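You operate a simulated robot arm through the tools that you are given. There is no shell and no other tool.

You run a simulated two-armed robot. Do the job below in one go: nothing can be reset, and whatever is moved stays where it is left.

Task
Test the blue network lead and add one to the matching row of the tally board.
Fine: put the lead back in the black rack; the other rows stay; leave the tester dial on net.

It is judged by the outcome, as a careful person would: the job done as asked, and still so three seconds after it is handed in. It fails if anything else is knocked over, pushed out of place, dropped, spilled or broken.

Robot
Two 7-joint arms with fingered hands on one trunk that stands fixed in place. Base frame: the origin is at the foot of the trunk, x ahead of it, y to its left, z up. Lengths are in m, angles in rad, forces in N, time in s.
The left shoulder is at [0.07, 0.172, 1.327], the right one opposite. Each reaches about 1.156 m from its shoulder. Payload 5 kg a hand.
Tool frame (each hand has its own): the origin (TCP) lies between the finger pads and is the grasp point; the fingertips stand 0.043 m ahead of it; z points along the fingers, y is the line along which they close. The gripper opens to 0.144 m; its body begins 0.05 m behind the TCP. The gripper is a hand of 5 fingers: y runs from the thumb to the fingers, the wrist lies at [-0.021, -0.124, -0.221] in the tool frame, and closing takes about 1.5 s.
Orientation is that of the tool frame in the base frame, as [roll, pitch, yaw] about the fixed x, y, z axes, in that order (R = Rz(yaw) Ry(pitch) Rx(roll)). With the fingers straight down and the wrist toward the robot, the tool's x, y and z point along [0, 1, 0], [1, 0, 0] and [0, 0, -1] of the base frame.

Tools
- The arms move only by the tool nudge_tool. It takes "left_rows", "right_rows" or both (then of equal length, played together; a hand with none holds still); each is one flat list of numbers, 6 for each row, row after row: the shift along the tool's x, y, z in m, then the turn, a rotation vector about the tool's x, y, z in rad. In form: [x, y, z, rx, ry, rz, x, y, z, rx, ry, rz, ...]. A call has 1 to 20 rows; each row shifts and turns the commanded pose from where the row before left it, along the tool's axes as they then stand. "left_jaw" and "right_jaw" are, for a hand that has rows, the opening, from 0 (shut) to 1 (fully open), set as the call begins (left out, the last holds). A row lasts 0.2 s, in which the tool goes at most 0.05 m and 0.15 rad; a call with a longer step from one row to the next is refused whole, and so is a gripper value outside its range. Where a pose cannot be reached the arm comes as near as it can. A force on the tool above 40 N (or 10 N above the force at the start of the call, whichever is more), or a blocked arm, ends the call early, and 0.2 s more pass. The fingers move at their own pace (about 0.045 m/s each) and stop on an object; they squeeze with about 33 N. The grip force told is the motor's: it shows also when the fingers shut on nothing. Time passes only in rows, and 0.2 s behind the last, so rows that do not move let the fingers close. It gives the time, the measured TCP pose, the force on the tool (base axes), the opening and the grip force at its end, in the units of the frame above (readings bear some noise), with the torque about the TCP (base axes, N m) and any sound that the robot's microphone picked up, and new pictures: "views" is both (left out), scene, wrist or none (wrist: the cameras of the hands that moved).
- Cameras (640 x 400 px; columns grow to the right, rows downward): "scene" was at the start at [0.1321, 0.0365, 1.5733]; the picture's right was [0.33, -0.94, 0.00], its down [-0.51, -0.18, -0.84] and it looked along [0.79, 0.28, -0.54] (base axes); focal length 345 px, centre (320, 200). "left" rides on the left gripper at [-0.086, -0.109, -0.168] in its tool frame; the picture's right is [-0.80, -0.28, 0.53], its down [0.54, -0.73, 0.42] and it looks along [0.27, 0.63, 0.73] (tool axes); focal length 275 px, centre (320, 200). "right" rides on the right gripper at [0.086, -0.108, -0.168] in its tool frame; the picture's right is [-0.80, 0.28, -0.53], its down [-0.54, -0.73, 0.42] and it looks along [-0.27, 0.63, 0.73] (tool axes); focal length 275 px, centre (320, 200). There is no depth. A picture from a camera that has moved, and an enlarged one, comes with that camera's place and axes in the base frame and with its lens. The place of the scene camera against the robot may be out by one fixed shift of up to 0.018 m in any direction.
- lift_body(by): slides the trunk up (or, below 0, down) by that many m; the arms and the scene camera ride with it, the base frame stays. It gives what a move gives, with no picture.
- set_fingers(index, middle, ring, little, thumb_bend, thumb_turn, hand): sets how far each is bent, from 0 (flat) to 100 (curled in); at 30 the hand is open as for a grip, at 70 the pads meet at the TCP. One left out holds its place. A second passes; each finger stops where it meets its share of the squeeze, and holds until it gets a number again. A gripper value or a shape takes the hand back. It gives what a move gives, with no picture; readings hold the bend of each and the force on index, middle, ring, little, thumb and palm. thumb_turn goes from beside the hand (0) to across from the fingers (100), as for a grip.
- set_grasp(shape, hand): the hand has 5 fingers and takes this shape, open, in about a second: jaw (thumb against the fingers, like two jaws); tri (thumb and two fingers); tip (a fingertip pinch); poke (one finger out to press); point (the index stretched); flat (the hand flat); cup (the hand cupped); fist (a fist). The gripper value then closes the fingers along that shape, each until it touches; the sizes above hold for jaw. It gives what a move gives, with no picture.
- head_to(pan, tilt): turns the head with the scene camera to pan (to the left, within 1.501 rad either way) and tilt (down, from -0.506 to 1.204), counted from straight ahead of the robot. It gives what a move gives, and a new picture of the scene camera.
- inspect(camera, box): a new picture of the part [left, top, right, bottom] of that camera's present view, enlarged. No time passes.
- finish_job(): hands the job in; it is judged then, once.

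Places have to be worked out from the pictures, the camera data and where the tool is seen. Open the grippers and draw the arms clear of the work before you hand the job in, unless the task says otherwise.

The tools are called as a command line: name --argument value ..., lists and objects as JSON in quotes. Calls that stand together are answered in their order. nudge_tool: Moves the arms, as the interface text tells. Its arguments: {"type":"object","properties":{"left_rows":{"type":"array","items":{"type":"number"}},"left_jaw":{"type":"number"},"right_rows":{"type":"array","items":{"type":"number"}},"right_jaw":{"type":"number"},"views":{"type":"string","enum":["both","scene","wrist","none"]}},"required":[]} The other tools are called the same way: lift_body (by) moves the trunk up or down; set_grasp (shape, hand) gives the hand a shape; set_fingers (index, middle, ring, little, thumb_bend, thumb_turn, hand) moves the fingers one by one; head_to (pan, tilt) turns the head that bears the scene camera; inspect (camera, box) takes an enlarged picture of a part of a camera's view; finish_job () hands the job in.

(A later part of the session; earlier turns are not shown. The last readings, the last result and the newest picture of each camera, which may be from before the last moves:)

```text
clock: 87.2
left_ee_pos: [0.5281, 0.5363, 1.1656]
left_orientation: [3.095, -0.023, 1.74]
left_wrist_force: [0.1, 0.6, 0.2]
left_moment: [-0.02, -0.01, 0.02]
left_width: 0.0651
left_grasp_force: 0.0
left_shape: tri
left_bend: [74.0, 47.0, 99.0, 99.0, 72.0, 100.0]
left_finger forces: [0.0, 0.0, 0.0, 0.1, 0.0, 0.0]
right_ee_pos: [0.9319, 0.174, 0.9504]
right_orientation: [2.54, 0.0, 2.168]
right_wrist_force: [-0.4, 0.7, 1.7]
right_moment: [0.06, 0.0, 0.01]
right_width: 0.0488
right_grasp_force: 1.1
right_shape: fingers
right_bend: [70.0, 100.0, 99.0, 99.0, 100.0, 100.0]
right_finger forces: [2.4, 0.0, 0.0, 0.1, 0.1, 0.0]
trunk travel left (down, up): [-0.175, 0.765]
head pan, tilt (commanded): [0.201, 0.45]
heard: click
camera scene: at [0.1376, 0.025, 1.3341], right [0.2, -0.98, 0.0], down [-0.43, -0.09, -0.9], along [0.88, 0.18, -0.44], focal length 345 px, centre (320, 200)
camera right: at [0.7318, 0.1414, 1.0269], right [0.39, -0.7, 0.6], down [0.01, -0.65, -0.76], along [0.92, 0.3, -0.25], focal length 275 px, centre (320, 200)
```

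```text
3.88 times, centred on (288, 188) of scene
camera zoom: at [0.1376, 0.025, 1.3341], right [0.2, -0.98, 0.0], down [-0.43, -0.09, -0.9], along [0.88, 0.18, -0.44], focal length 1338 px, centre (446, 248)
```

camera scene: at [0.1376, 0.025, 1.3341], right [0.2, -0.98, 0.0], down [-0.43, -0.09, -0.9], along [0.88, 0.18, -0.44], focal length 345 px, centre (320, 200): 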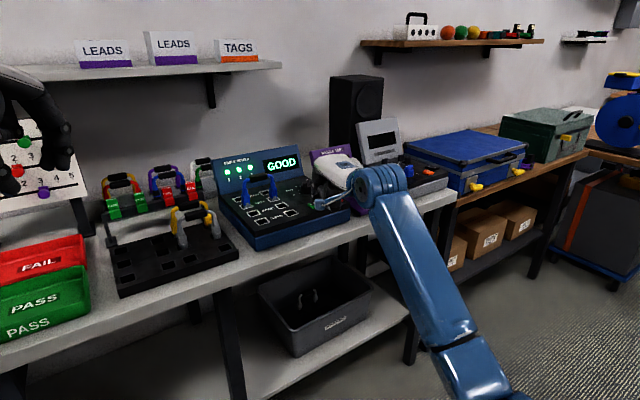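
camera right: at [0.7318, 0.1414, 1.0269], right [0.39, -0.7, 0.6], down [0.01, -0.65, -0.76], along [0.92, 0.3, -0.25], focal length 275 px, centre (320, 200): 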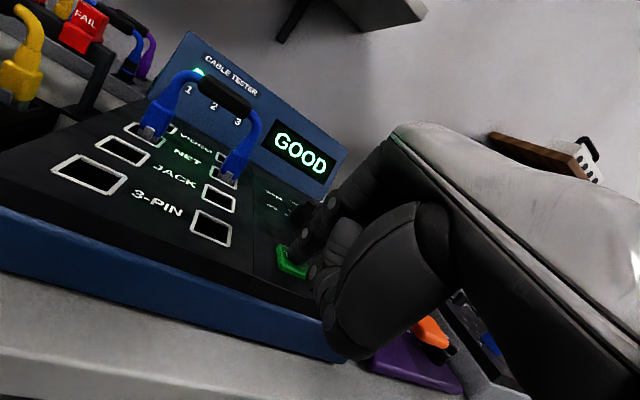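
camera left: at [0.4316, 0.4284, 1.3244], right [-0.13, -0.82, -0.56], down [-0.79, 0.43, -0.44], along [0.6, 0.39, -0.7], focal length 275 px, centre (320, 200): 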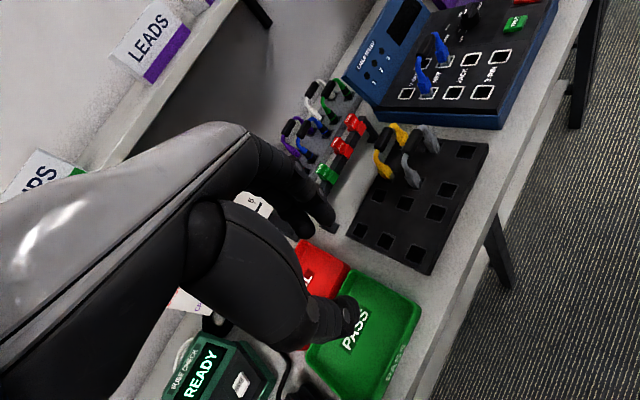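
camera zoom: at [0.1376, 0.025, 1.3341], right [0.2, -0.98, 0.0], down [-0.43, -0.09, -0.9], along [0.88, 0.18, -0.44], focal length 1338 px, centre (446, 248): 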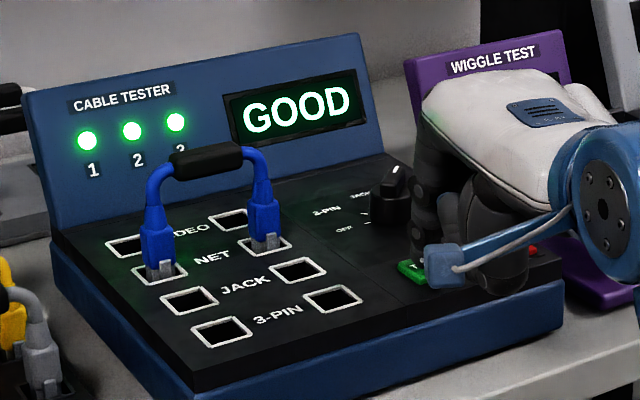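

The result is GOOD with LEDs 1–3 lit, so the GOOD row goes from 3 to 4. I lift off, turn the right hand to azimuth 45° and tilt 45°, and switch to the tri grip, because the right arm's line suits carrying the lead back to the rack.

nudge_tool --right_rows '[0, 0.0169, -0.0248, 0, 0, 0, 0, 0.0169, -0.0248, 0, 0, 0, 0, 0.0169, -0.0248, 0, 0, 0, 0, 0, 0, 0, 0.0525, -0.0768, 0, 0, 0, 0, 0.0525, -0.0768, 0, 0, 0, -0.092, 0, 0, 0, 0, 0, -0.092, 0, 0]' --views "none"

set_grasp --hand "right" --shape "tri"

inspect --camera "scene" --box '[205, 140, 370, 235]'

```text
clock: 88.8
left_ee_pos: [0.5295, 0.5357, 1.1655]
left_orientation: [3.096, -0.023, 1.739]
left_wrist_force: [0.3, 0.2, 0.6]
left_moment: [0.02, 0.02, 0.06]
left_width: 0.0649
left_grasp_force: 0.1
left_shape: tri
left_bend: [74.0, 47.0, 99.0, 99.0, 72.0, 100.0]
left_finger forces: [0.1, 0.1, 0.0, 0.0, 0.0, 0.0]
right_ee_pos: [0.9322, 0.1734, 1.0405]
right_orientation: [2.356, -0.001, 2.357]
right_wrist_force: [-0.8, -0.2, 0.3]
right_moment: [0.02, -0.01, 0.03]
right_width: 0.0488
right_grasp_force: 0.0
right_shape: fingers
right_bend: [70.0, 100.0, 99.0, 99.0, 100.0, 100.0]
right_finger forces: [0.0, 0.1, 0.0, 0.0, 0.0, 0.0]
trunk travel left (down, up): [-0.175, 0.765]
head pan, tilt (commanded): [0.201, 0.45]
```

```text
clock: 89.7
left_ee_pos: [0.5287, 0.5368, 1.1646]
left_orientation: [3.096, -0.023, 1.738]
left_wrist_force: [0.9, -0.1, 0.0]
left_moment: [-0.01, 0.0, 0.01]
left_width: 0.0649
left_grasp_force: 0.1
left_shape: tri
left_bend: [74.0, 47.0, 99.0, 99.0, 72.0, 100.0]
left_finger forces: [0.0, 0.0, 0.0, 0.1, 0.0, 0.1]
right_ee_pos: [0.9332, 0.1753, 1.04]
right_orientation: [2.359, 0.0, 2.356]
right_wrist_force: [-0.2, 0.2, 0.3]
right_moment: [0.02, -0.02, 0.0]
right_width: 0.1434
right_grasp_force: 0.0
right_shape: tri
right_bend: [30.0, 30.0, 99.0, 99.0, 30.0, 98.0]
right_finger forces: [0.1, 0.0, 0.0, 0.0, 0.0, 0.0]
trunk travel left (down, up): [-0.175, 0.765]
head pan, tilt (commanded): [0.201, 0.45]
```

```text
3.88 times, centred on (288, 188) of scene
camera zoom: at [0.1379, 0.025, 1.334], right [0.2, -0.98, 0.0], down [-0.43, -0.09, -0.9], along [0.88, 0.18, -0.44], focal length 1338 px, centre (446, 248)
```

zoom: 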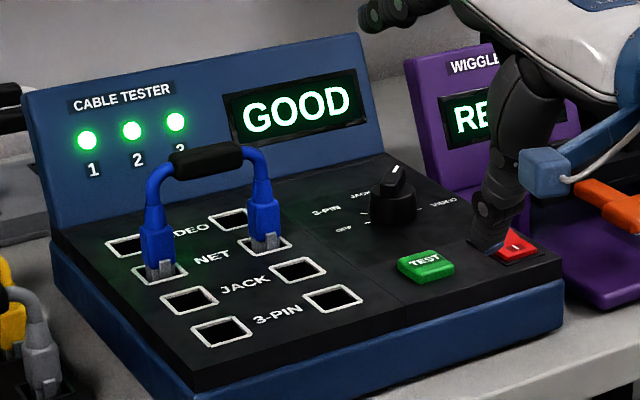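

The display still shows GOOD. I narrow the grip and move to a stand-off in front of and above the lead's handle, estimated at (0.94, 0.349, 0.982).

nudge_tool --right_rows '[0, 0, 0, 0, 0, 0, 0, 0, 0, 0, 0, 0, 0.0295, 0.0124, 0.0103, 0, 0, 0, 0.0295, 0.0124, 0.0103, 0, 0, 0, 0.0295, 0.0124, 0.0103, 0, 0, 0, 0.0295, 0.0124, 0.0103, 0, 0, 0, 0, 0, 0, 0, 0, 0]' --right_jaw 0.35

inspect --camera "right" --box '[180, 160, 380, 360]'

```text
clock: 91.3
left_ee_pos: [0.5289, 0.5347, 1.1657]
left_orientation: [3.097, -0.023, 1.738]
left_wrist_force: [0.9, 0.4, 0.5]
left_moment: [0.06, -0.03, 0.0]
left_width: 0.065
left_grasp_force: 0.2
left_shape: tri
left_bend: [74.0, 47.0, 99.0, 99.0, 72.0, 100.0]
left_finger forces: [0.0, 0.0, 0.0, 0.0, 0.0, 0.1]
right_ee_pos: [0.8952, 0.3036, 1.0446]
right_orientation: [2.358, 0.0, 2.354]
right_wrist_force: [0.6, 0.7, 0.1]
right_moment: [0.0, 0.03, 0.03]
right_width: 0.0506
right_grasp_force: 0.0
right_shape: tri
right_bend: [74.0, 51.0, 99.0, 99.0, 73.0, 100.0]
right_finger forces: [0.0, 0.0, 0.1, 0.0, 0.0, 0.1]
trunk travel left (down, up): [-0.175, 0.765]
head pan, tilt (commanded): [0.201, 0.45]
camera scene: at [0.1382, 0.024, 1.334], right [0.2, -0.98, 0.0], down [-0.43, -0.09, -0.9], along [0.88, 0.18, -0.44], focal length 345 px, centre (320, 200)
camera right: at [0.698, 0.2264, 1.0865], right [0.44, -0.69, 0.58], down [0.23, -0.54, -0.81], along [0.87, 0.49, -0.08], focal length 275 px, centre (320, 200)
```

scene: 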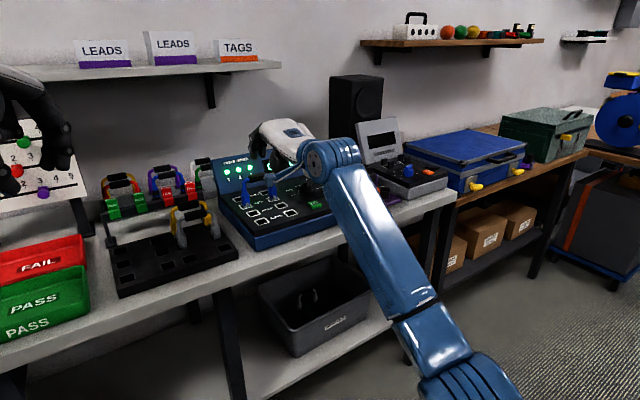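
right: 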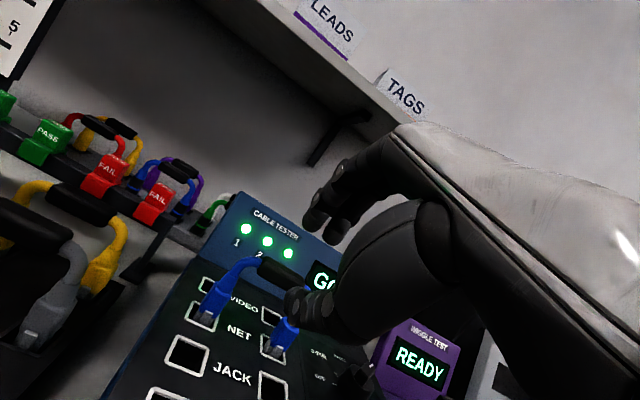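

```text
2.00 times, centred on (280, 260) of right
camera zoom: at [0.698, 0.2264, 1.0865], right [0.44, -0.69, 0.58], down [0.23, -0.54, -0.81], along [0.87, 0.49, -0.08], focal length 551 px, centre (400, 80)
```

zoom: 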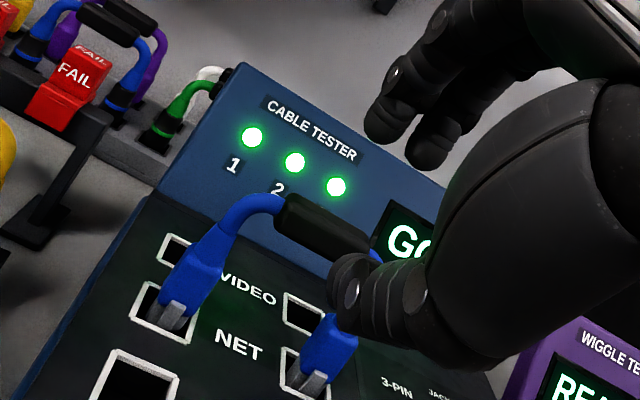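

The right arm gets here comfortably and the closing line passes within 2 mm of the handle at (0.939, 0.345, 0.985). I advance 0.062 m, then close.

nudge_tool --right_rows '[0.001, 0.0, 0.02, 0, 0, 0, 0.001, 0.0005, 0.02, 0, 0, 0, 0, 0, 0.012, 0, 0, 0, 0, 0, 0.01, 0, 0, 0, 0, 0, 0, 0, 0, 0]' --right_jaw 0.33 --views "none"

inspect --camera "right" --box '[180, 160, 380, 360]'

```text
clock: 92.5
left_ee_pos: [0.5289, 0.536, 1.1653]
left_orientation: [3.095, -0.023, 1.739]
left_wrist_force: [-0.2, -1.2, -0.7]
left_moment: [-0.01, 0.0, -0.05]
left_width: 0.065
left_grasp_force: 0.0
left_shape: tri
left_bend: [74.0, 47.0, 99.0, 99.0, 72.0, 100.0]
left_finger forces: [0.0, 0.1, 0.0, 0.0, 0.0, 0.0]
right_ee_pos: [0.9245, 0.3359, 1.0035]
right_orientation: [2.358, 0.0, 2.358]
right_wrist_force: [-0.7, 0.1, -0.6]
right_moment: [-0.02, 0.0, 0.03]
right_width: 0.0475
right_grasp_force: 0.1
right_shape: tri
right_bend: [74.0, 52.0, 99.0, 99.0, 73.0, 100.0]
right_finger forces: [0.1, 0.0, 0.0, 0.0, 0.0, 0.1]
trunk travel left (down, up): [-0.175, 0.765]
head pan, tilt (commanded): [0.201, 0.45]
```

```text
2.00 times, centred on (280, 260) of right
camera zoom: at [0.7258, 0.2591, 1.0438], right [0.44, -0.69, 0.58], down [0.23, -0.54, -0.81], along [0.87, 0.49, -0.08], focal length 551 px, centre (400, 80)
```

zoom: 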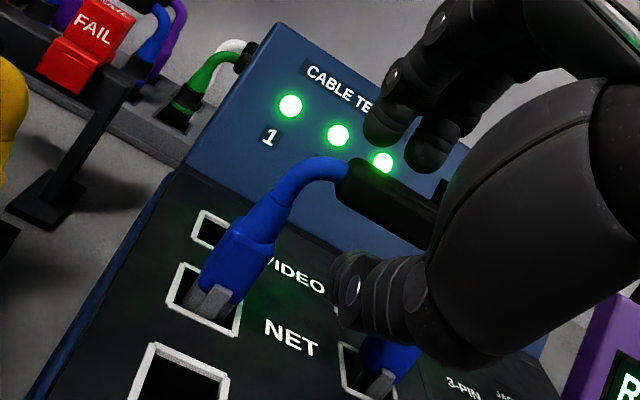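

nudge_tool --right_rows '[0, 0, 0.006, 0, 0, 0, 0, 0, 0, 0, 0, 0]' --views "none"

nudge_tool --right_rows '[0, 0, 0, 0, 0, 0, 0, 0, 0, 0, 0, 0, 0, 0, 0, 0, 0, 0, 0, 0, 0, 0, 0, 0, 0, 0, 0, 0, 0, 0, 0, 0, 0, 0, 0, 0]' --right_jaw 0.0 --views "none"

inspect --camera "right" --box '[180, 160, 380, 360]'

```text
clock: 93.1
left_ee_pos: [0.5285, 0.5356, 1.165]
left_orientation: [3.097, -0.022, 1.74]
left_wrist_force: [0.6, -0.3, -0.1]
left_moment: [-0.01, -0.04, -0.01]
left_width: 0.065
left_grasp_force: 0.0
left_shape: tri
left_bend: [74.0, 47.0, 99.0, 99.0, 72.0, 100.0]
left_finger forces: [0.0, 0.1, 0.1, 0.0, 0.0, 0.0]
right_ee_pos: [0.9282, 0.339, 0.9986]
right_orientation: [2.355, -0.001, 2.355]
right_wrist_force: [0.3, -0.5, 0.4]
right_moment: [-0.02, 0.0, 0.0]
right_width: 0.0479
right_grasp_force: 0.1
right_shape: tri
right_bend: [74.0, 52.0, 99.0, 99.0, 73.0, 100.0]
right_finger forces: [0.0, 0.0, 0.0, 0.0, 0.0, 0.0]
trunk travel left (down, up): [-0.175, 0.765]
head pan, tilt (commanded): [0.201, 0.45]
```

```text
clock: 94.5
left_ee_pos: [0.5278, 0.5367, 1.1643]
left_orientation: [3.097, -0.024, 1.74]
left_wrist_force: [-0.4, -0.4, -0.2]
left_moment: [-0.02, -0.02, 0.01]
left_width: 0.0647
left_grasp_force: 0.0
left_shape: tri
left_bend: [74.0, 47.0, 99.0, 99.0, 72.0, 100.0]
left_finger forces: [0.0, 0.1, 0.0, 0.0, 0.0, 0.1]
right_ee_pos: [0.9287, 0.339, 0.9987]
right_orientation: [2.357, 0.0, 2.355]
right_wrist_force: [1.7, 1.0, -2.1]
right_moment: [0.11, -0.09, 0.04]
right_width: 0.0156
right_grasp_force: 33.2
right_shape: tri
right_bend: [73.0, 71.0, 100.0, 100.0, 75.0, 100.0]
right_finger forces: [11.7, 9.2, 0.0, 0.1, 26.7, 0.0]
trunk travel left (down, up): [-0.175, 0.765]
head pan, tilt (commanded): [0.201, 0.45]
```

```text
2.00 times, centred on (280, 260) of right
camera zoom: at [0.7293, 0.2623, 1.039], right [0.44, -0.69, 0.58], down [0.23, -0.54, -0.81], along [0.87, 0.49, -0.08], focal length 551 px, centre (400, 80)
```

zoom: 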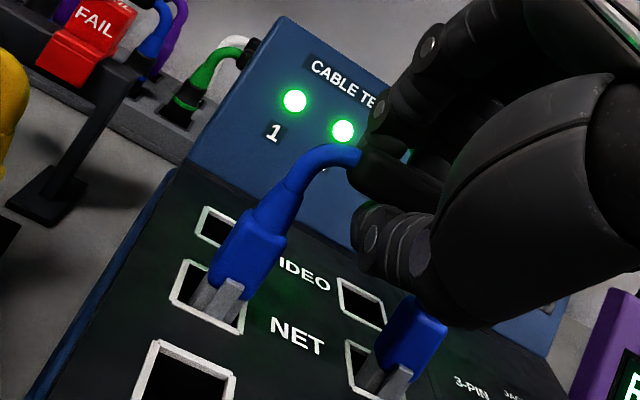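

The grip is balanced (index 11.7, middle 9.2, thumb 26.7 N). I lift the lead straight up slowly.

nudge_tool --right_rows '[0, 0.0035, -0.0035, 0, 0, 0, 0, 0.0035, -0.0035, 0, 0, 0, 0, 0.0053, -0.0053, 0, 0, 0, 0, 0.0053, -0.0053, 0, 0, 0, 0, 0.0071, -0.0071, 0, 0, 0, 0, 0.0106, -0.0106, 0, 0, 0, 0, 0.0141, -0.0141, 0, 0, 0, 0, 0, 0, 0, 0, 0]' --views "none"

inspect --camera "right" --box '[180, 160, 380, 360]'

inspect --camera "scene" --box '[205, 110, 370, 235]'

```text
clock: 96.3
left_ee_pos: [0.5296, 0.5354, 1.1638]
left_orientation: [3.095, -0.021, 1.739]
left_wrist_force: [-0.7, 0.4, -1.1]
left_moment: [-0.02, -0.03, 0.01]
left_width: 0.0646
left_grasp_force: 0.1
left_shape: tri
left_bend: [74.0, 47.0, 99.0, 99.0, 72.0, 100.0]
left_finger forces: [0.0, 0.0, 0.0, 0.0, 0.1, 0.0]
right_ee_pos: [0.9269, 0.3383, 1.067]
right_orientation: [2.358, 0.0, 2.356]
right_wrist_force: [0.7, -0.3, -0.9]
right_moment: [0.04, 0.0, 0.02]
right_width: 0.0157
right_grasp_force: 33.2
right_shape: tri
right_bend: [73.0, 72.0, 100.0, 100.0, 79.0, 100.0]
right_finger forces: [10.2, 0.0, 0.1, 0.1, 17.5, 0.1]
trunk travel left (down, up): [-0.175, 0.765]
head pan, tilt (commanded): [0.201, 0.45]
```

```text
2.00 times, centred on (280, 260) of right
camera zoom: at [0.7292, 0.2612, 1.1087], right [0.44, -0.69, 0.58], down [0.23, -0.54, -0.81], along [0.87, 0.49, -0.08], focal length 551 px, centre (400, 80)
```

zoom: 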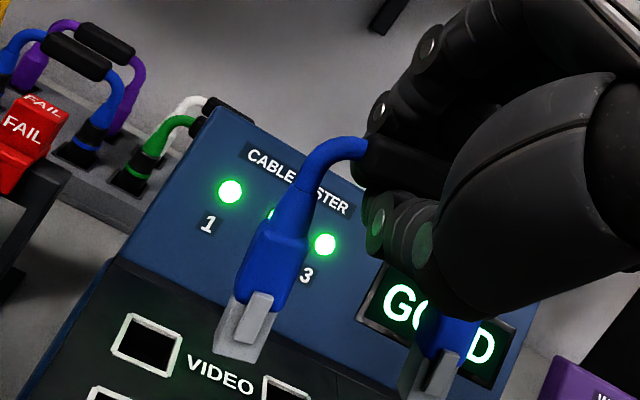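

```text
3.20 times, centred on (288, 172) of scene
camera zoom: at [0.1383, 0.0252, 1.3339], right [0.2, -0.98, 0.0], down [-0.43, -0.09, -0.9], along [0.88, 0.18, -0.44], focal length 1104 px, centre (424, 288)
```

zoom: 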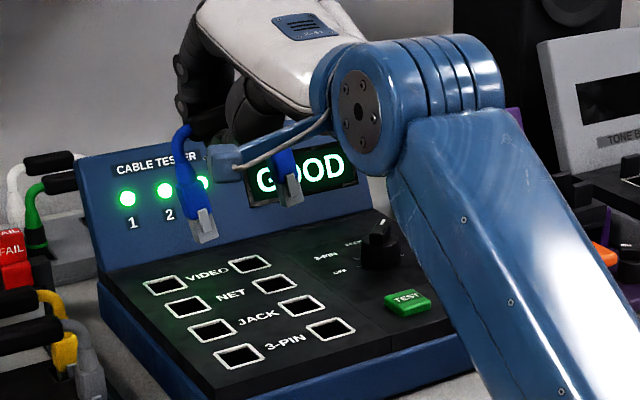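

Again the index-side plug (now the left one) swung down. I measure its pose from close-ups so I can level it with the hand as before.

inspect --camera "right" --box '[245, 220, 315, 350]'

inspect --camera "right" --box '[310, 300, 380, 390]'

```text
3.08 times, centred on (280, 285) of right
camera zoom: at [0.7292, 0.2612, 1.1087], right [0.44, -0.69, 0.58], down [0.23, -0.54, -0.81], along [0.87, 0.49, -0.08], focal length 847 px, centre (443, -62)
```

zoom: 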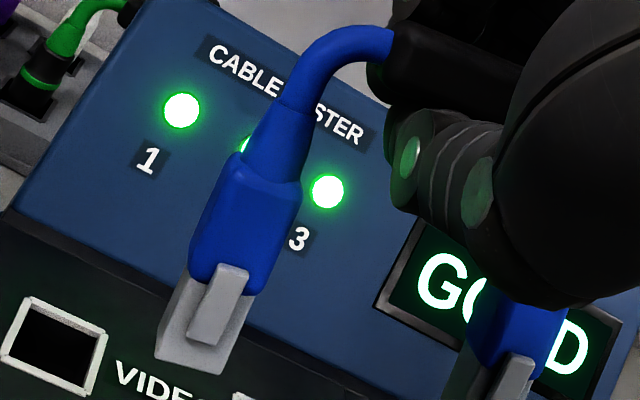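

```text
4.44 times, centred on (345, 345) of right
camera zoom: at [0.7292, 0.2612, 1.1087], right [0.44, -0.69, 0.58], down [0.23, -0.54, -0.81], along [0.87, 0.49, -0.08], focal length 1224 px, centre (209, -444)
```

zoom: 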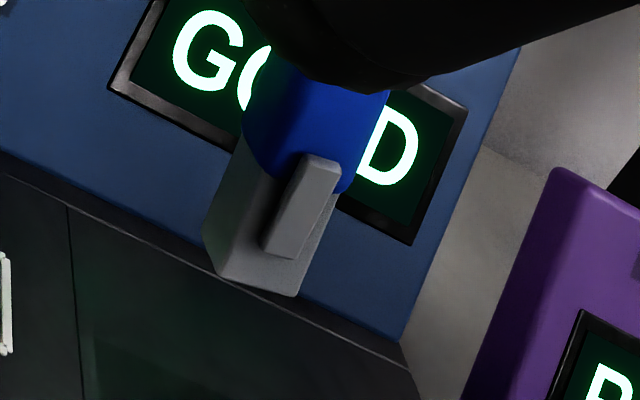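

Measured: the lead is tilted about 12–13° in its own plane (left plug low) with almost no fore-aft tilt. I roll the hand about the bench's back-axis by 0.218 rad to level it and re-measure.

nudge_tool --right_rows '[0, 0, 0, 0, 0.077, 0.0768, 0, 0, 0, 0, 0.077, 0.0768, 0, 0, 0, 0, 0, 0]' --views "none"

inspect --camera "right" --box '[180, 160, 400, 400]'

inspect --camera "scene" --box '[235, 120, 315, 180]'

```text
clock: 97.1
left_ee_pos: [0.528, 0.5354, 1.1648]
left_orientation: [3.096, -0.022, 1.739]
left_wrist_force: [-0.4, 0.1, 0.4]
left_moment: [-0.02, -0.02, -0.01]
left_width: 0.0647
left_grasp_force: 0.0
left_shape: tri
left_bend: [74.0, 47.0, 99.0, 99.0, 72.0, 100.0]
left_finger forces: [0.0, 0.0, 0.0, 0.0, 0.1, 0.0]
right_ee_pos: [0.9276, 0.3381, 1.0695]
right_orientation: [2.357, -0.218, 2.355]
right_wrist_force: [0.0, 0.3, -0.6]
right_moment: [0.0, 0.01, 0.0]
right_width: 0.015
right_grasp_force: 33.0
right_shape: tri
right_bend: [73.0, 72.0, 100.0, 100.0, 79.0, 100.0]
right_finger forces: [10.2, 0.1, 0.1, 0.0, 17.3, 0.0]
trunk travel left (down, up): [-0.175, 0.765]
head pan, tilt (commanded): [0.201, 0.45]
```

```text
1.67 times, centred on (290, 280) of right
camera zoom: at [0.7368, 0.2539, 1.127], right [0.51, -0.76, 0.39], down [0.1, -0.4, -0.91], along [0.85, 0.51, -0.13], focal length 459 px, centre (370, 67)
```

zoom: 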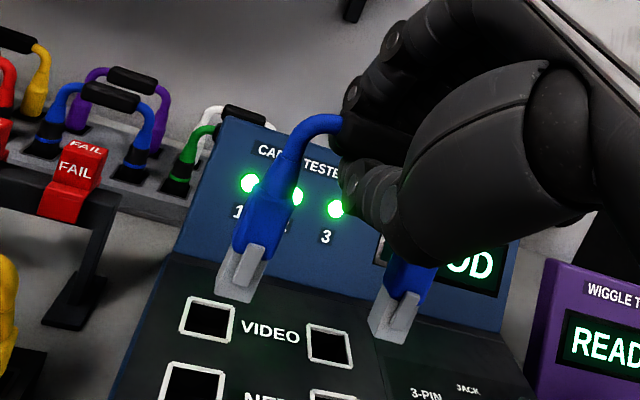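

```text
6.67 times, centred on (275, 150) of scene
camera zoom: at [0.1378, 0.0251, 1.334], right [0.2, -0.98, 0.0], down [-0.43, -0.09, -0.9], along [0.88, 0.18, -0.44], focal length 2300 px, centre (620, 533)
```

zoom: 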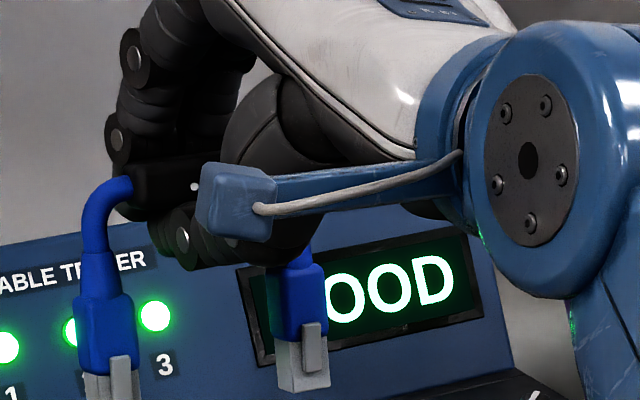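

inspect --camera "scene" --box '[235, 145, 295, 190]'

inspect --camera "right" --box '[255, 250, 345, 350]'

```text
8.89 times, centred on (265, 168) of scene
camera zoom: at [0.1378, 0.0251, 1.334], right [0.2, -0.98, 0.0], down [-0.43, -0.09, -0.9], along [0.88, 0.18, -0.44], focal length 3067 px, centre (809, 489)
```

zoom: 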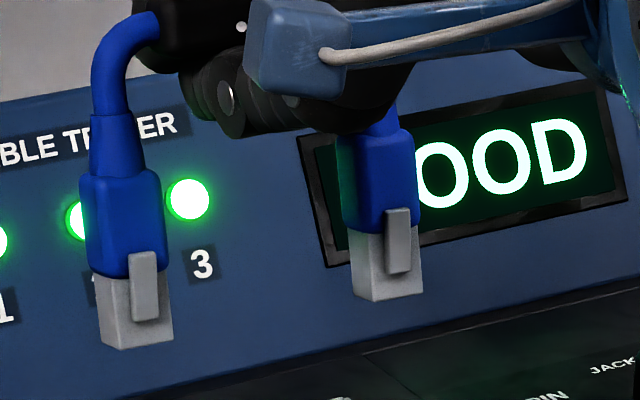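

```text
4.00 times, centred on (300, 300) of right
camera zoom: at [0.7368, 0.2539, 1.127], right [0.51, -0.76, 0.39], down [0.1, -0.4, -0.91], along [0.85, 0.51, -0.13], focal length 1101 px, centre (400, -200)
```

zoom: 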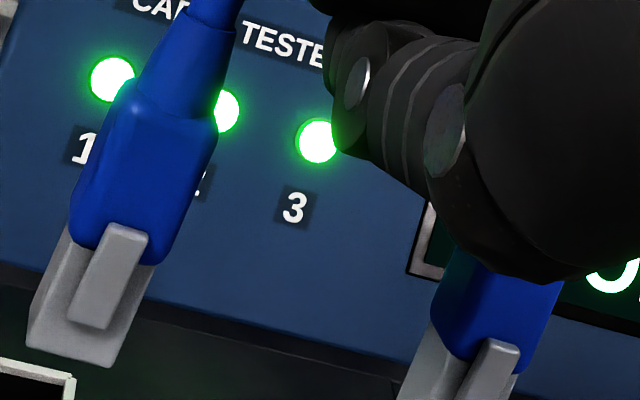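

Both views now agree: the lead is level within about 1.5°, with azimuth about -49°. I carry it at this height to above its old rack slots (slot midpoint about (0.736, 0.400)), adding 4° of yaw at the end.

nudge_tool --right_rows '[0.0288, -0.0156, -0.0066, 0, 0, 0, 0.0288, -0.0156, -0.0066, 0, 0, 0, 0.0288, -0.0156, -0.0066, 0, 0, 0, 0.0288, -0.0156, -0.0066, 0, 0, 0, 0.0288, -0.0156, -0.0066, 0, 0, 0, 0.0288, -0.0156, -0.0066, 0, 0, 0, 0, 0, 0, 0.0151, 0.0483, -0.0484, 0, 0, 0, 0, 0, 0]'

inspect --camera "right" --box '[160, 160, 400, 400]'

inspect --camera "scene" --box '[90, 140, 290, 300]'

```text
clock: 98.9
left_ee_pos: [0.5274, 0.5357, 1.1649]
left_orientation: [3.096, -0.022, 1.739]
left_wrist_force: [0.5, -0.7, 0.9]
left_moment: [-0.01, -0.01, 0.0]
left_width: 0.0647
left_grasp_force: 0.0
left_shape: tri
left_bend: [74.0, 47.0, 99.0, 99.0, 72.0, 100.0]
left_finger forces: [0.0, 0.1, 0.0, 0.0, 0.1, 0.0]
right_ee_pos: [0.7464, 0.3844, 1.0694]
right_orientation: [2.358, -0.198, 2.408]
right_wrist_force: [-0.4, -0.5, -0.8]
right_moment: [-0.05, 0.01, 0.02]
right_width: 0.0147
right_grasp_force: 33.5
right_shape: tri
right_bend: [73.0, 72.0, 100.0, 100.0, 79.0, 100.0]
right_finger forces: [10.3, 0.1, 0.1, 0.0, 17.3, 0.1]
trunk travel left (down, up): [-0.175, 0.765]
head pan, tilt (commanded): [0.201, 0.45]
camera scene: at [0.1376, 0.0252, 1.334], right [0.2, -0.98, 0.0], down [-0.43, -0.09, -0.9], along [0.88, 0.18, -0.44], focal length 345 px, centre (320, 200)
camera right: at [0.5605, 0.2909, 1.1262], right [0.55, -0.73, 0.41], down [0.13, -0.41, -0.9], along [0.83, 0.55, -0.13], focal length 275 px, centre (320, 200)
```

scene: 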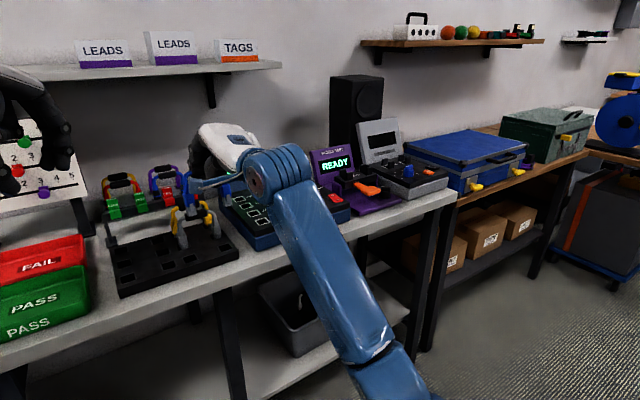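
right: 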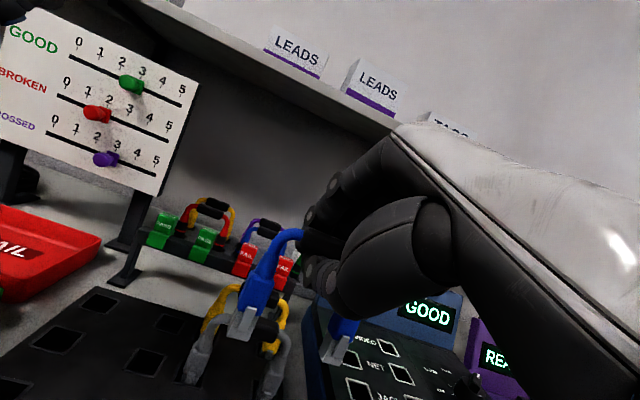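

```text
1.67 times, centred on (280, 280) of right
camera zoom: at [0.5605, 0.2909, 1.1262], right [0.55, -0.73, 0.41], down [0.13, -0.41, -0.9], along [0.83, 0.55, -0.13], focal length 459 px, centre (387, 67)
```

zoom: 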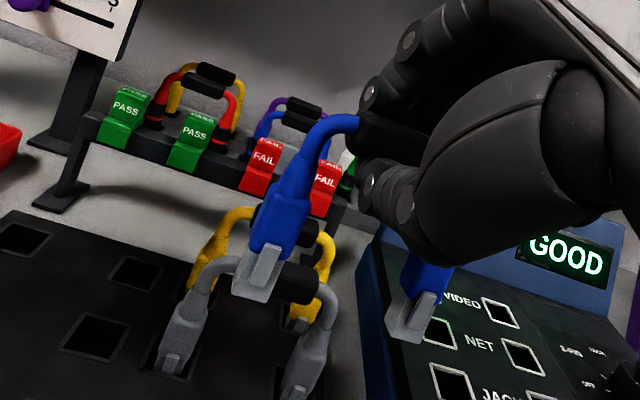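

```text
2.50 times, centred on (190, 220) of scene
camera zoom: at [0.1376, 0.0252, 1.334], right [0.2, -0.98, 0.0], down [-0.43, -0.09, -0.9], along [0.88, 0.18, -0.44], focal length 863 px, centre (645, 150)
```

zoom: 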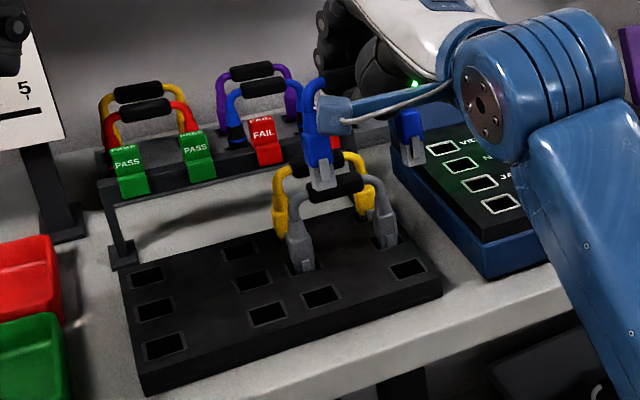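

nudge_tool --right_rows '[0, 0, 0, 0, 0, 0, 0, 0, 0, 0, 0, 0, 0, 0, 0, 0, 0, 0]' --views "none"

inspect --camera "scene" --box '[110, 170, 250, 280]'

```text
clock: 99.7
left_ee_pos: [0.5286, 0.5362, 1.1641]
left_orientation: [3.096, -0.022, 1.74]
left_wrist_force: [-0.2, -0.5, 0.1]
left_moment: [0.02, 0.03, 0.03]
left_width: 0.0648
left_grasp_force: 0.1
left_shape: tri
left_bend: [74.0, 47.0, 99.0, 99.0, 72.0, 100.0]
left_finger forces: [0.1, 0.0, 0.1, 0.0, 0.1, 0.0]
right_ee_pos: [0.7472, 0.3849, 1.0653]
right_orientation: [2.361, -0.199, 2.41]
right_wrist_force: [-0.2, -0.7, -0.2]
right_moment: [-0.02, -0.02, -0.01]
right_width: 0.0152
right_grasp_force: 32.7
right_shape: tri
right_bend: [73.0, 72.0, 100.0, 100.0, 79.0, 100.0]
right_finger forces: [10.4, 0.0, 0.0, 0.0, 17.4, 0.0]
trunk travel left (down, up): [-0.175, 0.765]
head pan, tilt (commanded): [0.201, 0.45]
```

```text
3.64 times, centred on (180, 225) of scene
camera zoom: at [0.1379, 0.0252, 1.334], right [0.2, -0.98, 0.0], down [-0.43, -0.09, -0.9], along [0.88, 0.18, -0.44], focal length 1255 px, centre (829, 109)
```

zoom: 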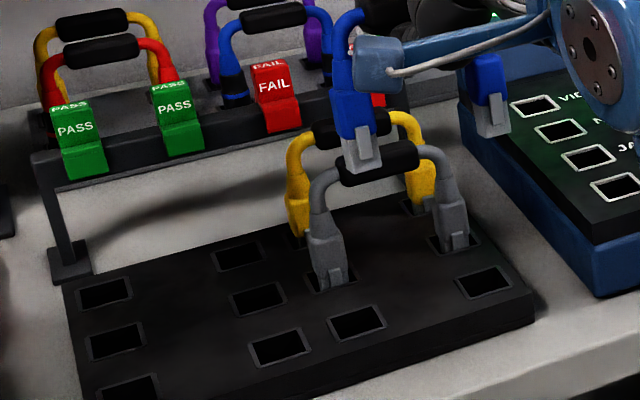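

The lead now hangs about 19 mm to the right of its slots along the rack direction, with no front-back error. I shift by (-0.0135, +0.014) and descend halfway, then look.

nudge_tool --right_rows '[0.0095, -0.0008, 0.0018, 0, 0, 0, 0.0095, -0.0009, 0.0019, 0, 0, 0, -0.0034, -0.0119, 0.0121, 0, 0, 0, -0.0034, -0.0119, 0.0121, 0, 0, 0, -0.0034, -0.0119, 0.0121, 0, 0, 0, 0, 0, 0, 0, 0, 0]' --views "none"

inspect --camera "scene" --box '[120, 170, 240, 270]'

inspect --camera "right" --box '[180, 200, 380, 400]'

```text
clock: 101.3
left_ee_pos: [0.5296, 0.5357, 1.1638]
left_orientation: [3.097, -0.021, 1.739]
left_wrist_force: [-0.3, -0.8, 0.3]
left_moment: [0.03, 0.01, 0.02]
left_width: 0.065
left_grasp_force: 0.1
left_shape: tri
left_bend: [74.0, 47.0, 99.0, 99.0, 72.0, 100.0]
left_finger forces: [0.1, 0.0, 0.1, 0.1, 0.0, 0.0]
right_ee_pos: [0.7505, 0.384, 1.0161]
right_orientation: [2.361, -0.18, 2.385]
right_wrist_force: [1.1, -0.3, -0.9]
right_moment: [0.05, 0.02, 0.03]
right_width: 0.0153
right_grasp_force: 33.0
right_shape: tri
right_bend: [73.0, 72.0, 100.0, 100.0, 79.0, 100.0]
right_finger forces: [10.4, 0.1, 0.0, 0.0, 17.4, 0.0]
trunk travel left (down, up): [-0.175, 0.765]
head pan, tilt (commanded): [0.201, 0.45]
stopped in row 6 (right hand): the arm was blocked; the commanded pose is now the measured one
```

```text
4.00 times, centred on (180, 220) of scene
camera zoom: at [0.1381, 0.0249, 1.334], right [0.2, -0.98, 0.0], down [-0.43, -0.09, -0.9], along [0.88, 0.18, -0.44], focal length 1380 px, centre (880, 120)
```

zoom: 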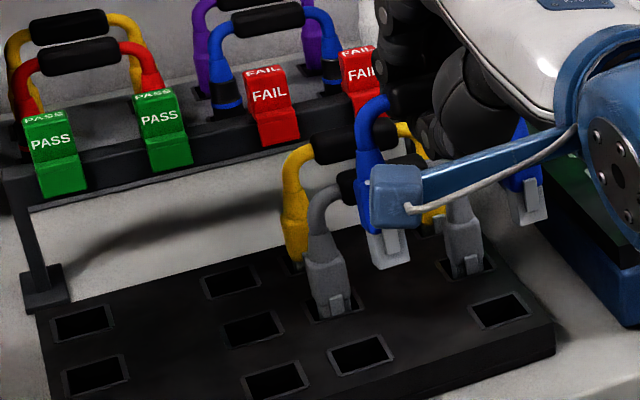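

```text
2.00 times, centred on (280, 300) of right
camera zoom: at [0.5609, 0.294, 1.0724], right [0.52, -0.74, 0.43], down [0.13, -0.43, -0.89], along [0.84, 0.53, -0.12], focal length 551 px, centre (400, 0)
```

zoom: 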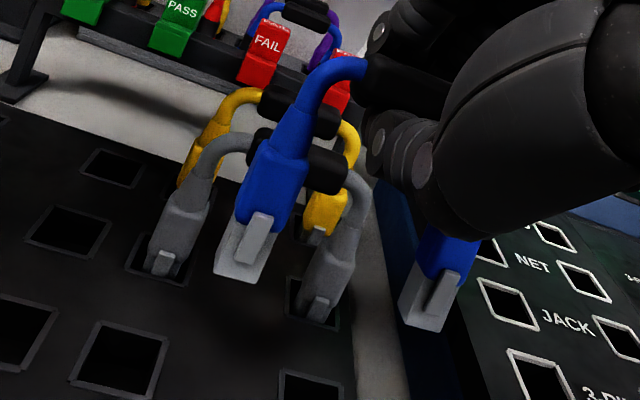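

The right arm reports "blocked" about 2 cm short of the slots with no force at the hand, so something in the arm itself is stopping it. I look down with the head camera to see the elbow and torso.

head_to --pan 0.1 --tilt 1.1

```text
clock: 102.3
left_ee_pos: [0.5284, 0.5356, 1.1662]
left_orientation: [3.096, -0.023, 1.74]
left_wrist_force: [-0.5, 1.0, -0.2]
left_moment: [0.02, 0.01, -0.02]
left_width: 0.0647
left_grasp_force: 0.1
left_shape: tri
left_bend: [74.0, 47.0, 99.0, 99.0, 72.0, 100.0]
left_finger forces: [0.0, 0.0, 0.1, 0.0, 0.0, 0.0]
right_ee_pos: [0.7505, 0.3817, 1.0158]
right_orientation: [2.359, -0.178, 2.384]
right_wrist_force: [-0.6, 0.1, 0.5]
right_moment: [0.0, 0.0, -0.02]
right_width: 0.0153
right_grasp_force: 32.5
right_shape: tri
right_bend: [73.0, 72.0, 100.0, 100.0, 79.0, 100.0]
right_finger forces: [10.3, 0.0, 0.0, 0.0, 17.4, 0.0]
trunk travel left (down, up): [-0.175, 0.765]
head pan, tilt (commanded): [0.099, 1.1]
camera scene: at [0.1107, 0.0131, 1.2819], right [0.1, -1.0, 0.0], down [-0.89, -0.09, -0.45], along [0.45, 0.04, -0.89], focal length 345 px, centre (320, 200)
```

scene: 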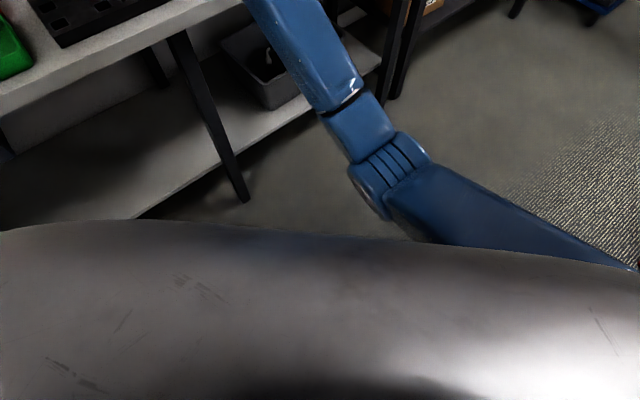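

The upper arm is against the torso. Turning the hand about 5° further left moves the wrist right by about 2 cm for the same fingertip position, and costs only about 3–4° of lead yaw, which the roomy slots allow. I raise slightly, turn, re-level, and shift left.

nudge_tool --right_rows '[0.0035, 0.0139, -0.014, 0, 0, 0, 0, 0, 0, 0.0168, 0.0659, -0.0663, 0, 0, 0, -0.0048, 0.0285, 0.0271, 0.0113, -0.0004, 0.0024, 0, 0, 0, 0.0113, -0.0004, 0.0024, 0, 0, 0, 0, 0, 0, 0, 0, 0]' --views "none"

head_to --pan 0.35 --tilt 0.5

inspect --camera "right" --box '[180, 200, 380, 400]'

```text
clock: 103.7
left_ee_pos: [0.5278, 0.5362, 1.1652]
left_orientation: [3.097, -0.024, 1.74]
left_wrist_force: [-0.2, 0.1, -0.5]
left_moment: [-0.02, 0.02, 0.02]
left_width: 0.0649
left_grasp_force: 0.0
left_shape: tri
left_bend: [74.0, 47.0, 99.0, 99.0, 72.0, 100.0]
left_finger forces: [0.0, 0.0, 0.0, 0.0, 0.0, 0.0]
right_ee_pos: [0.7323, 0.4011, 1.0384]
right_orientation: [2.352, -0.22, 2.484]
right_wrist_force: [-0.5, -0.7, -0.5]
right_moment: [-0.01, 0.02, 0.01]
right_width: 0.0154
right_grasp_force: 32.3
right_shape: tri
right_bend: [73.0, 72.0, 100.0, 100.0, 79.0, 100.0]
right_finger forces: [10.5, 0.0, 0.1, 0.0, 17.4, 0.0]
trunk travel left (down, up): [-0.175, 0.765]
head pan, tilt (commanded): [0.099, 1.1]
```

```text
clock: 104.7
left_ee_pos: [0.5289, 0.5368, 1.1664]
left_orientation: [3.096, -0.021, 1.74]
left_wrist_force: [1.1, -0.3, -0.2]
left_moment: [-0.01, -0.03, 0.0]
left_width: 0.0647
left_grasp_force: 0.2
left_shape: tri
left_bend: [74.0, 47.0, 99.0, 99.0, 72.0, 100.0]
left_finger forces: [0.0, 0.1, 0.1, 0.0, 0.0, 0.0]
right_ee_pos: [0.7319, 0.4012, 1.0379]
right_orientation: [2.353, -0.219, 2.483]
right_wrist_force: [0.4, -0.6, -0.5]
right_moment: [-0.02, -0.01, 0.02]
right_width: 0.0152
right_grasp_force: 33.0
right_shape: tri
right_bend: [73.0, 72.0, 100.0, 100.0, 79.0, 100.0]
right_finger forces: [10.6, 0.0, 0.1, 0.0, 17.3, 0.0]
trunk travel left (down, up): [-0.175, 0.765]
head pan, tilt (commanded): [0.351, 0.499]
camera scene: at [0.1332, 0.0381, 1.3295], right [0.34, -0.94, 0.0], down [-0.45, -0.16, -0.88], along [0.82, 0.3, -0.48], focal length 345 px, centre (320, 200)
```

scene: 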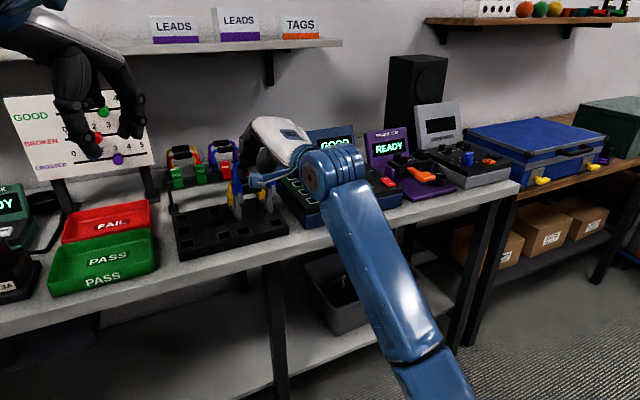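

```text
2.00 times, centred on (280, 300) of right
camera zoom: at [0.5535, 0.292, 1.0964], right [0.61, -0.69, 0.39], down [0.15, -0.38, -0.91], along [0.78, 0.61, -0.13], focal length 551 px, centre (400, 0)
```

zoom: 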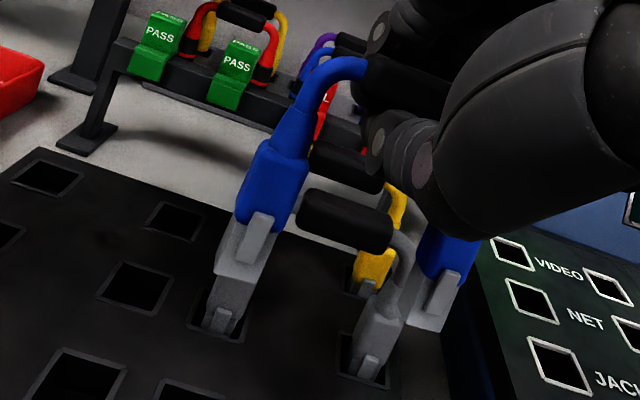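

It worked. I compare the plugs with the slots from the scene camera and the right camera.

inspect --camera "scene" --box '[165, 165, 295, 270]'

inspect --camera "right" --box '[220, 260, 360, 400]'

```text
3.81 times, centred on (230, 218) of scene
camera zoom: at [0.1332, 0.0381, 1.3295], right [0.34, -0.94, 0.0], down [-0.45, -0.16, -0.88], along [0.82, 0.3, -0.48], focal length 1315 px, centre (663, 133)
```

zoom: 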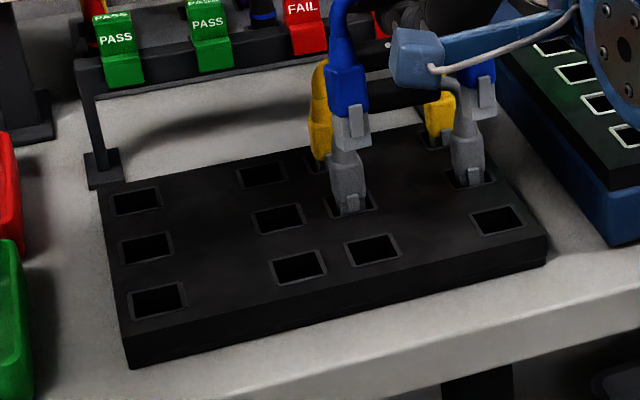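

```text
2.86 times, centred on (290, 330) of right
camera zoom: at [0.5535, 0.292, 1.0964], right [0.61, -0.69, 0.39], down [0.15, -0.38, -0.91], along [0.78, 0.61, -0.13], focal length 786 px, centre (406, -171)
```

zoom: 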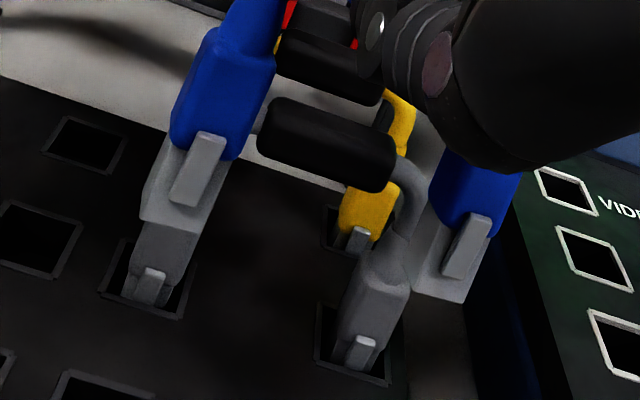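

Slot midpoint and plug midpoint agree within about 4 mm, and the lead yaw is about 4° off, which is acceptable. I trim about 3.5 mm to the right and descend 0.06 m.

nudge_tool --right_rows '[-0.0036, 0.0002, -0.0009, 0, 0, 0, -0.0043, -0.0138, 0.0138, 0, 0, 0, -0.0043, -0.0138, 0.0138, 0, 0, 0, -0.0043, -0.0138, 0.0138, 0, 0, 0, 0, 0, 0, 0, 0, 0]' --views "none"

inspect --camera "scene" --box '[190, 180, 290, 260]'

inspect --camera "right" --box '[220, 260, 360, 400]'

```text
clock: 105.9
left_ee_pos: [0.5276, 0.5368, 1.1648]
left_orientation: [3.097, -0.022, 1.739]
left_wrist_force: [0.1, -0.1, 0.0]
left_moment: [-0.04, 0.01, -0.01]
left_width: 0.0646
left_grasp_force: 0.0
left_shape: tri
left_bend: [74.0, 47.0, 99.0, 99.0, 72.0, 100.0]
left_finger forces: [0.1, 0.0, 0.1, 0.1, 0.1, 0.0]
right_ee_pos: [0.7329, 0.3995, 0.9798]
right_orientation: [2.352, -0.22, 2.484]
right_wrist_force: [0.3, -0.1, 0.2]
right_moment: [0.0, -0.04, -0.01]
right_width: 0.0153
right_grasp_force: 33.3
right_shape: tri
right_bend: [73.0, 72.0, 100.0, 100.0, 79.0, 100.0]
right_finger forces: [10.5, 0.0, 0.1, 0.1, 17.4, 0.0]
trunk travel left (down, up): [-0.175, 0.765]
head pan, tilt (commanded): [0.351, 0.499]
```

```text
5.00 times, centred on (240, 220) of scene
camera zoom: at [0.133, 0.0381, 1.3296], right [0.34, -0.94, 0.0], down [-0.45, -0.16, -0.88], along [0.82, 0.3, -0.48], focal length 1725 px, centre (720, 100)
```

zoom: 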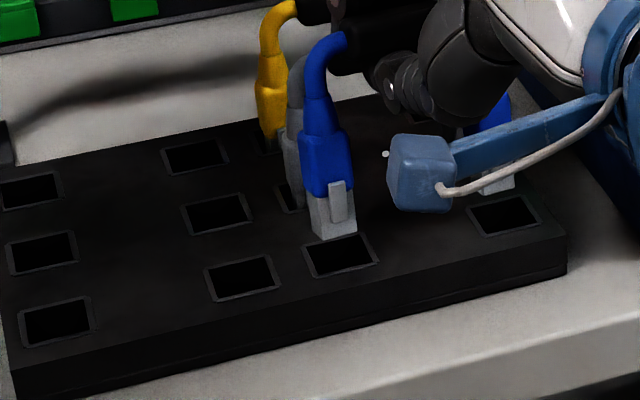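

```text
2.86 times, centred on (290, 330) of right
camera zoom: at [0.5549, 0.2904, 1.0369], right [0.61, -0.69, 0.39], down [0.15, -0.38, -0.91], along [0.78, 0.61, -0.13], focal length 786 px, centre (406, -171)
```

zoom: 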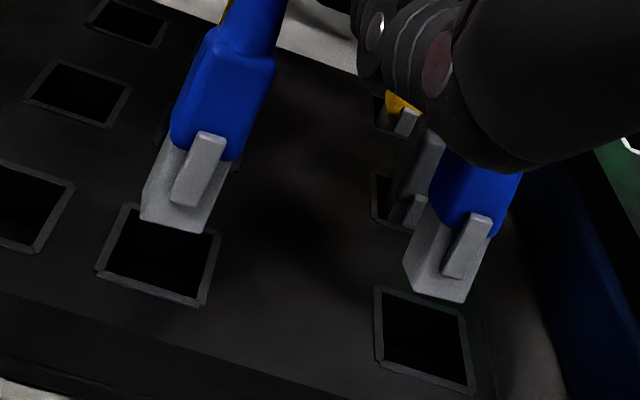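

The plugs are about 19 mm above the slots. The left plug needs about 7 mm back and the right about 2 mm, so I shift 4.5 mm back and 3 mm right, then lower 0.02 m in small steps.

nudge_tool --right_rows '[-0.0034, 0.0034, 0.0024, 0, 0, 0, -0.0011, -0.0035, 0.0034, 0, 0, 0, -0.0011, -0.0035, 0.0034, 0, 0, 0, -0.0011, -0.0035, 0.0034, 0, 0, 0, -0.0011, -0.0035, 0.0034, 0, 0, 0, 0, 0, 0, 0, 0, 0]' --views "none"

inspect --camera "right" --box '[220, 260, 360, 400]'

inspect --camera "scene" --box '[190, 180, 290, 260]'

```text
clock: 107.3
left_ee_pos: [0.5263, 0.5361, 1.1662]
left_orientation: [3.094, -0.022, 1.741]
left_wrist_force: [-0.9, -0.1, 0.5]
left_moment: [-0.02, -0.02, 0.01]
left_width: 0.0648
left_grasp_force: 0.1
left_shape: tri
left_bend: [74.0, 47.0, 99.0, 99.0, 72.0, 100.0]
left_finger forces: [0.0, 0.0, 0.0, 0.0, 0.0, 0.0]
right_ee_pos: [0.7375, 0.4004, 0.9603]
right_orientation: [2.347, -0.217, 2.485]
right_wrist_force: [-4.5, 4.5, 12.3]
right_moment: [0.23, -0.07, 0.1]
right_width: 0.0145
right_grasp_force: 32.9
right_shape: tri
right_bend: [73.0, 72.0, 100.0, 100.0, 79.0, 100.0]
right_finger forces: [15.1, 0.5, 0.1, 0.1, 0.1, 0.0]
trunk travel left (down, up): [-0.175, 0.765]
head pan, tilt (commanded): [0.351, 0.499]
```

```text
2.86 times, centred on (290, 330) of right
camera zoom: at [0.5589, 0.2914, 1.0183], right [0.61, -0.69, 0.39], down [0.15, -0.38, -0.91], along [0.78, 0.61, -0.12], focal length 786 px, centre (406, -171)
```

zoom: 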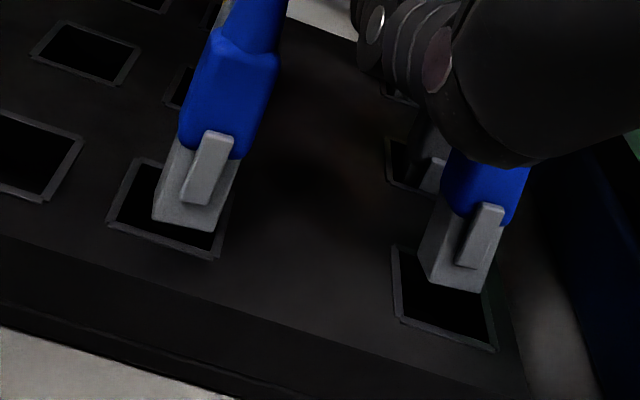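

```text
5.00 times, centred on (240, 220) of scene
camera zoom: at [0.1315, 0.038, 1.3299], right [0.34, -0.94, 0.0], down [-0.45, -0.16, -0.88], along [0.82, 0.3, -0.48], focal length 1725 px, centre (720, 100)
```

zoom: 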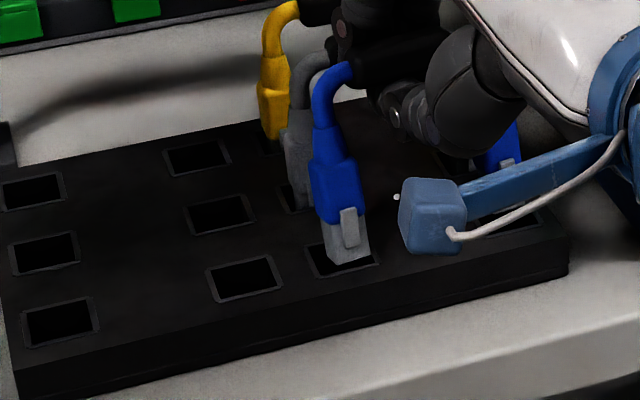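

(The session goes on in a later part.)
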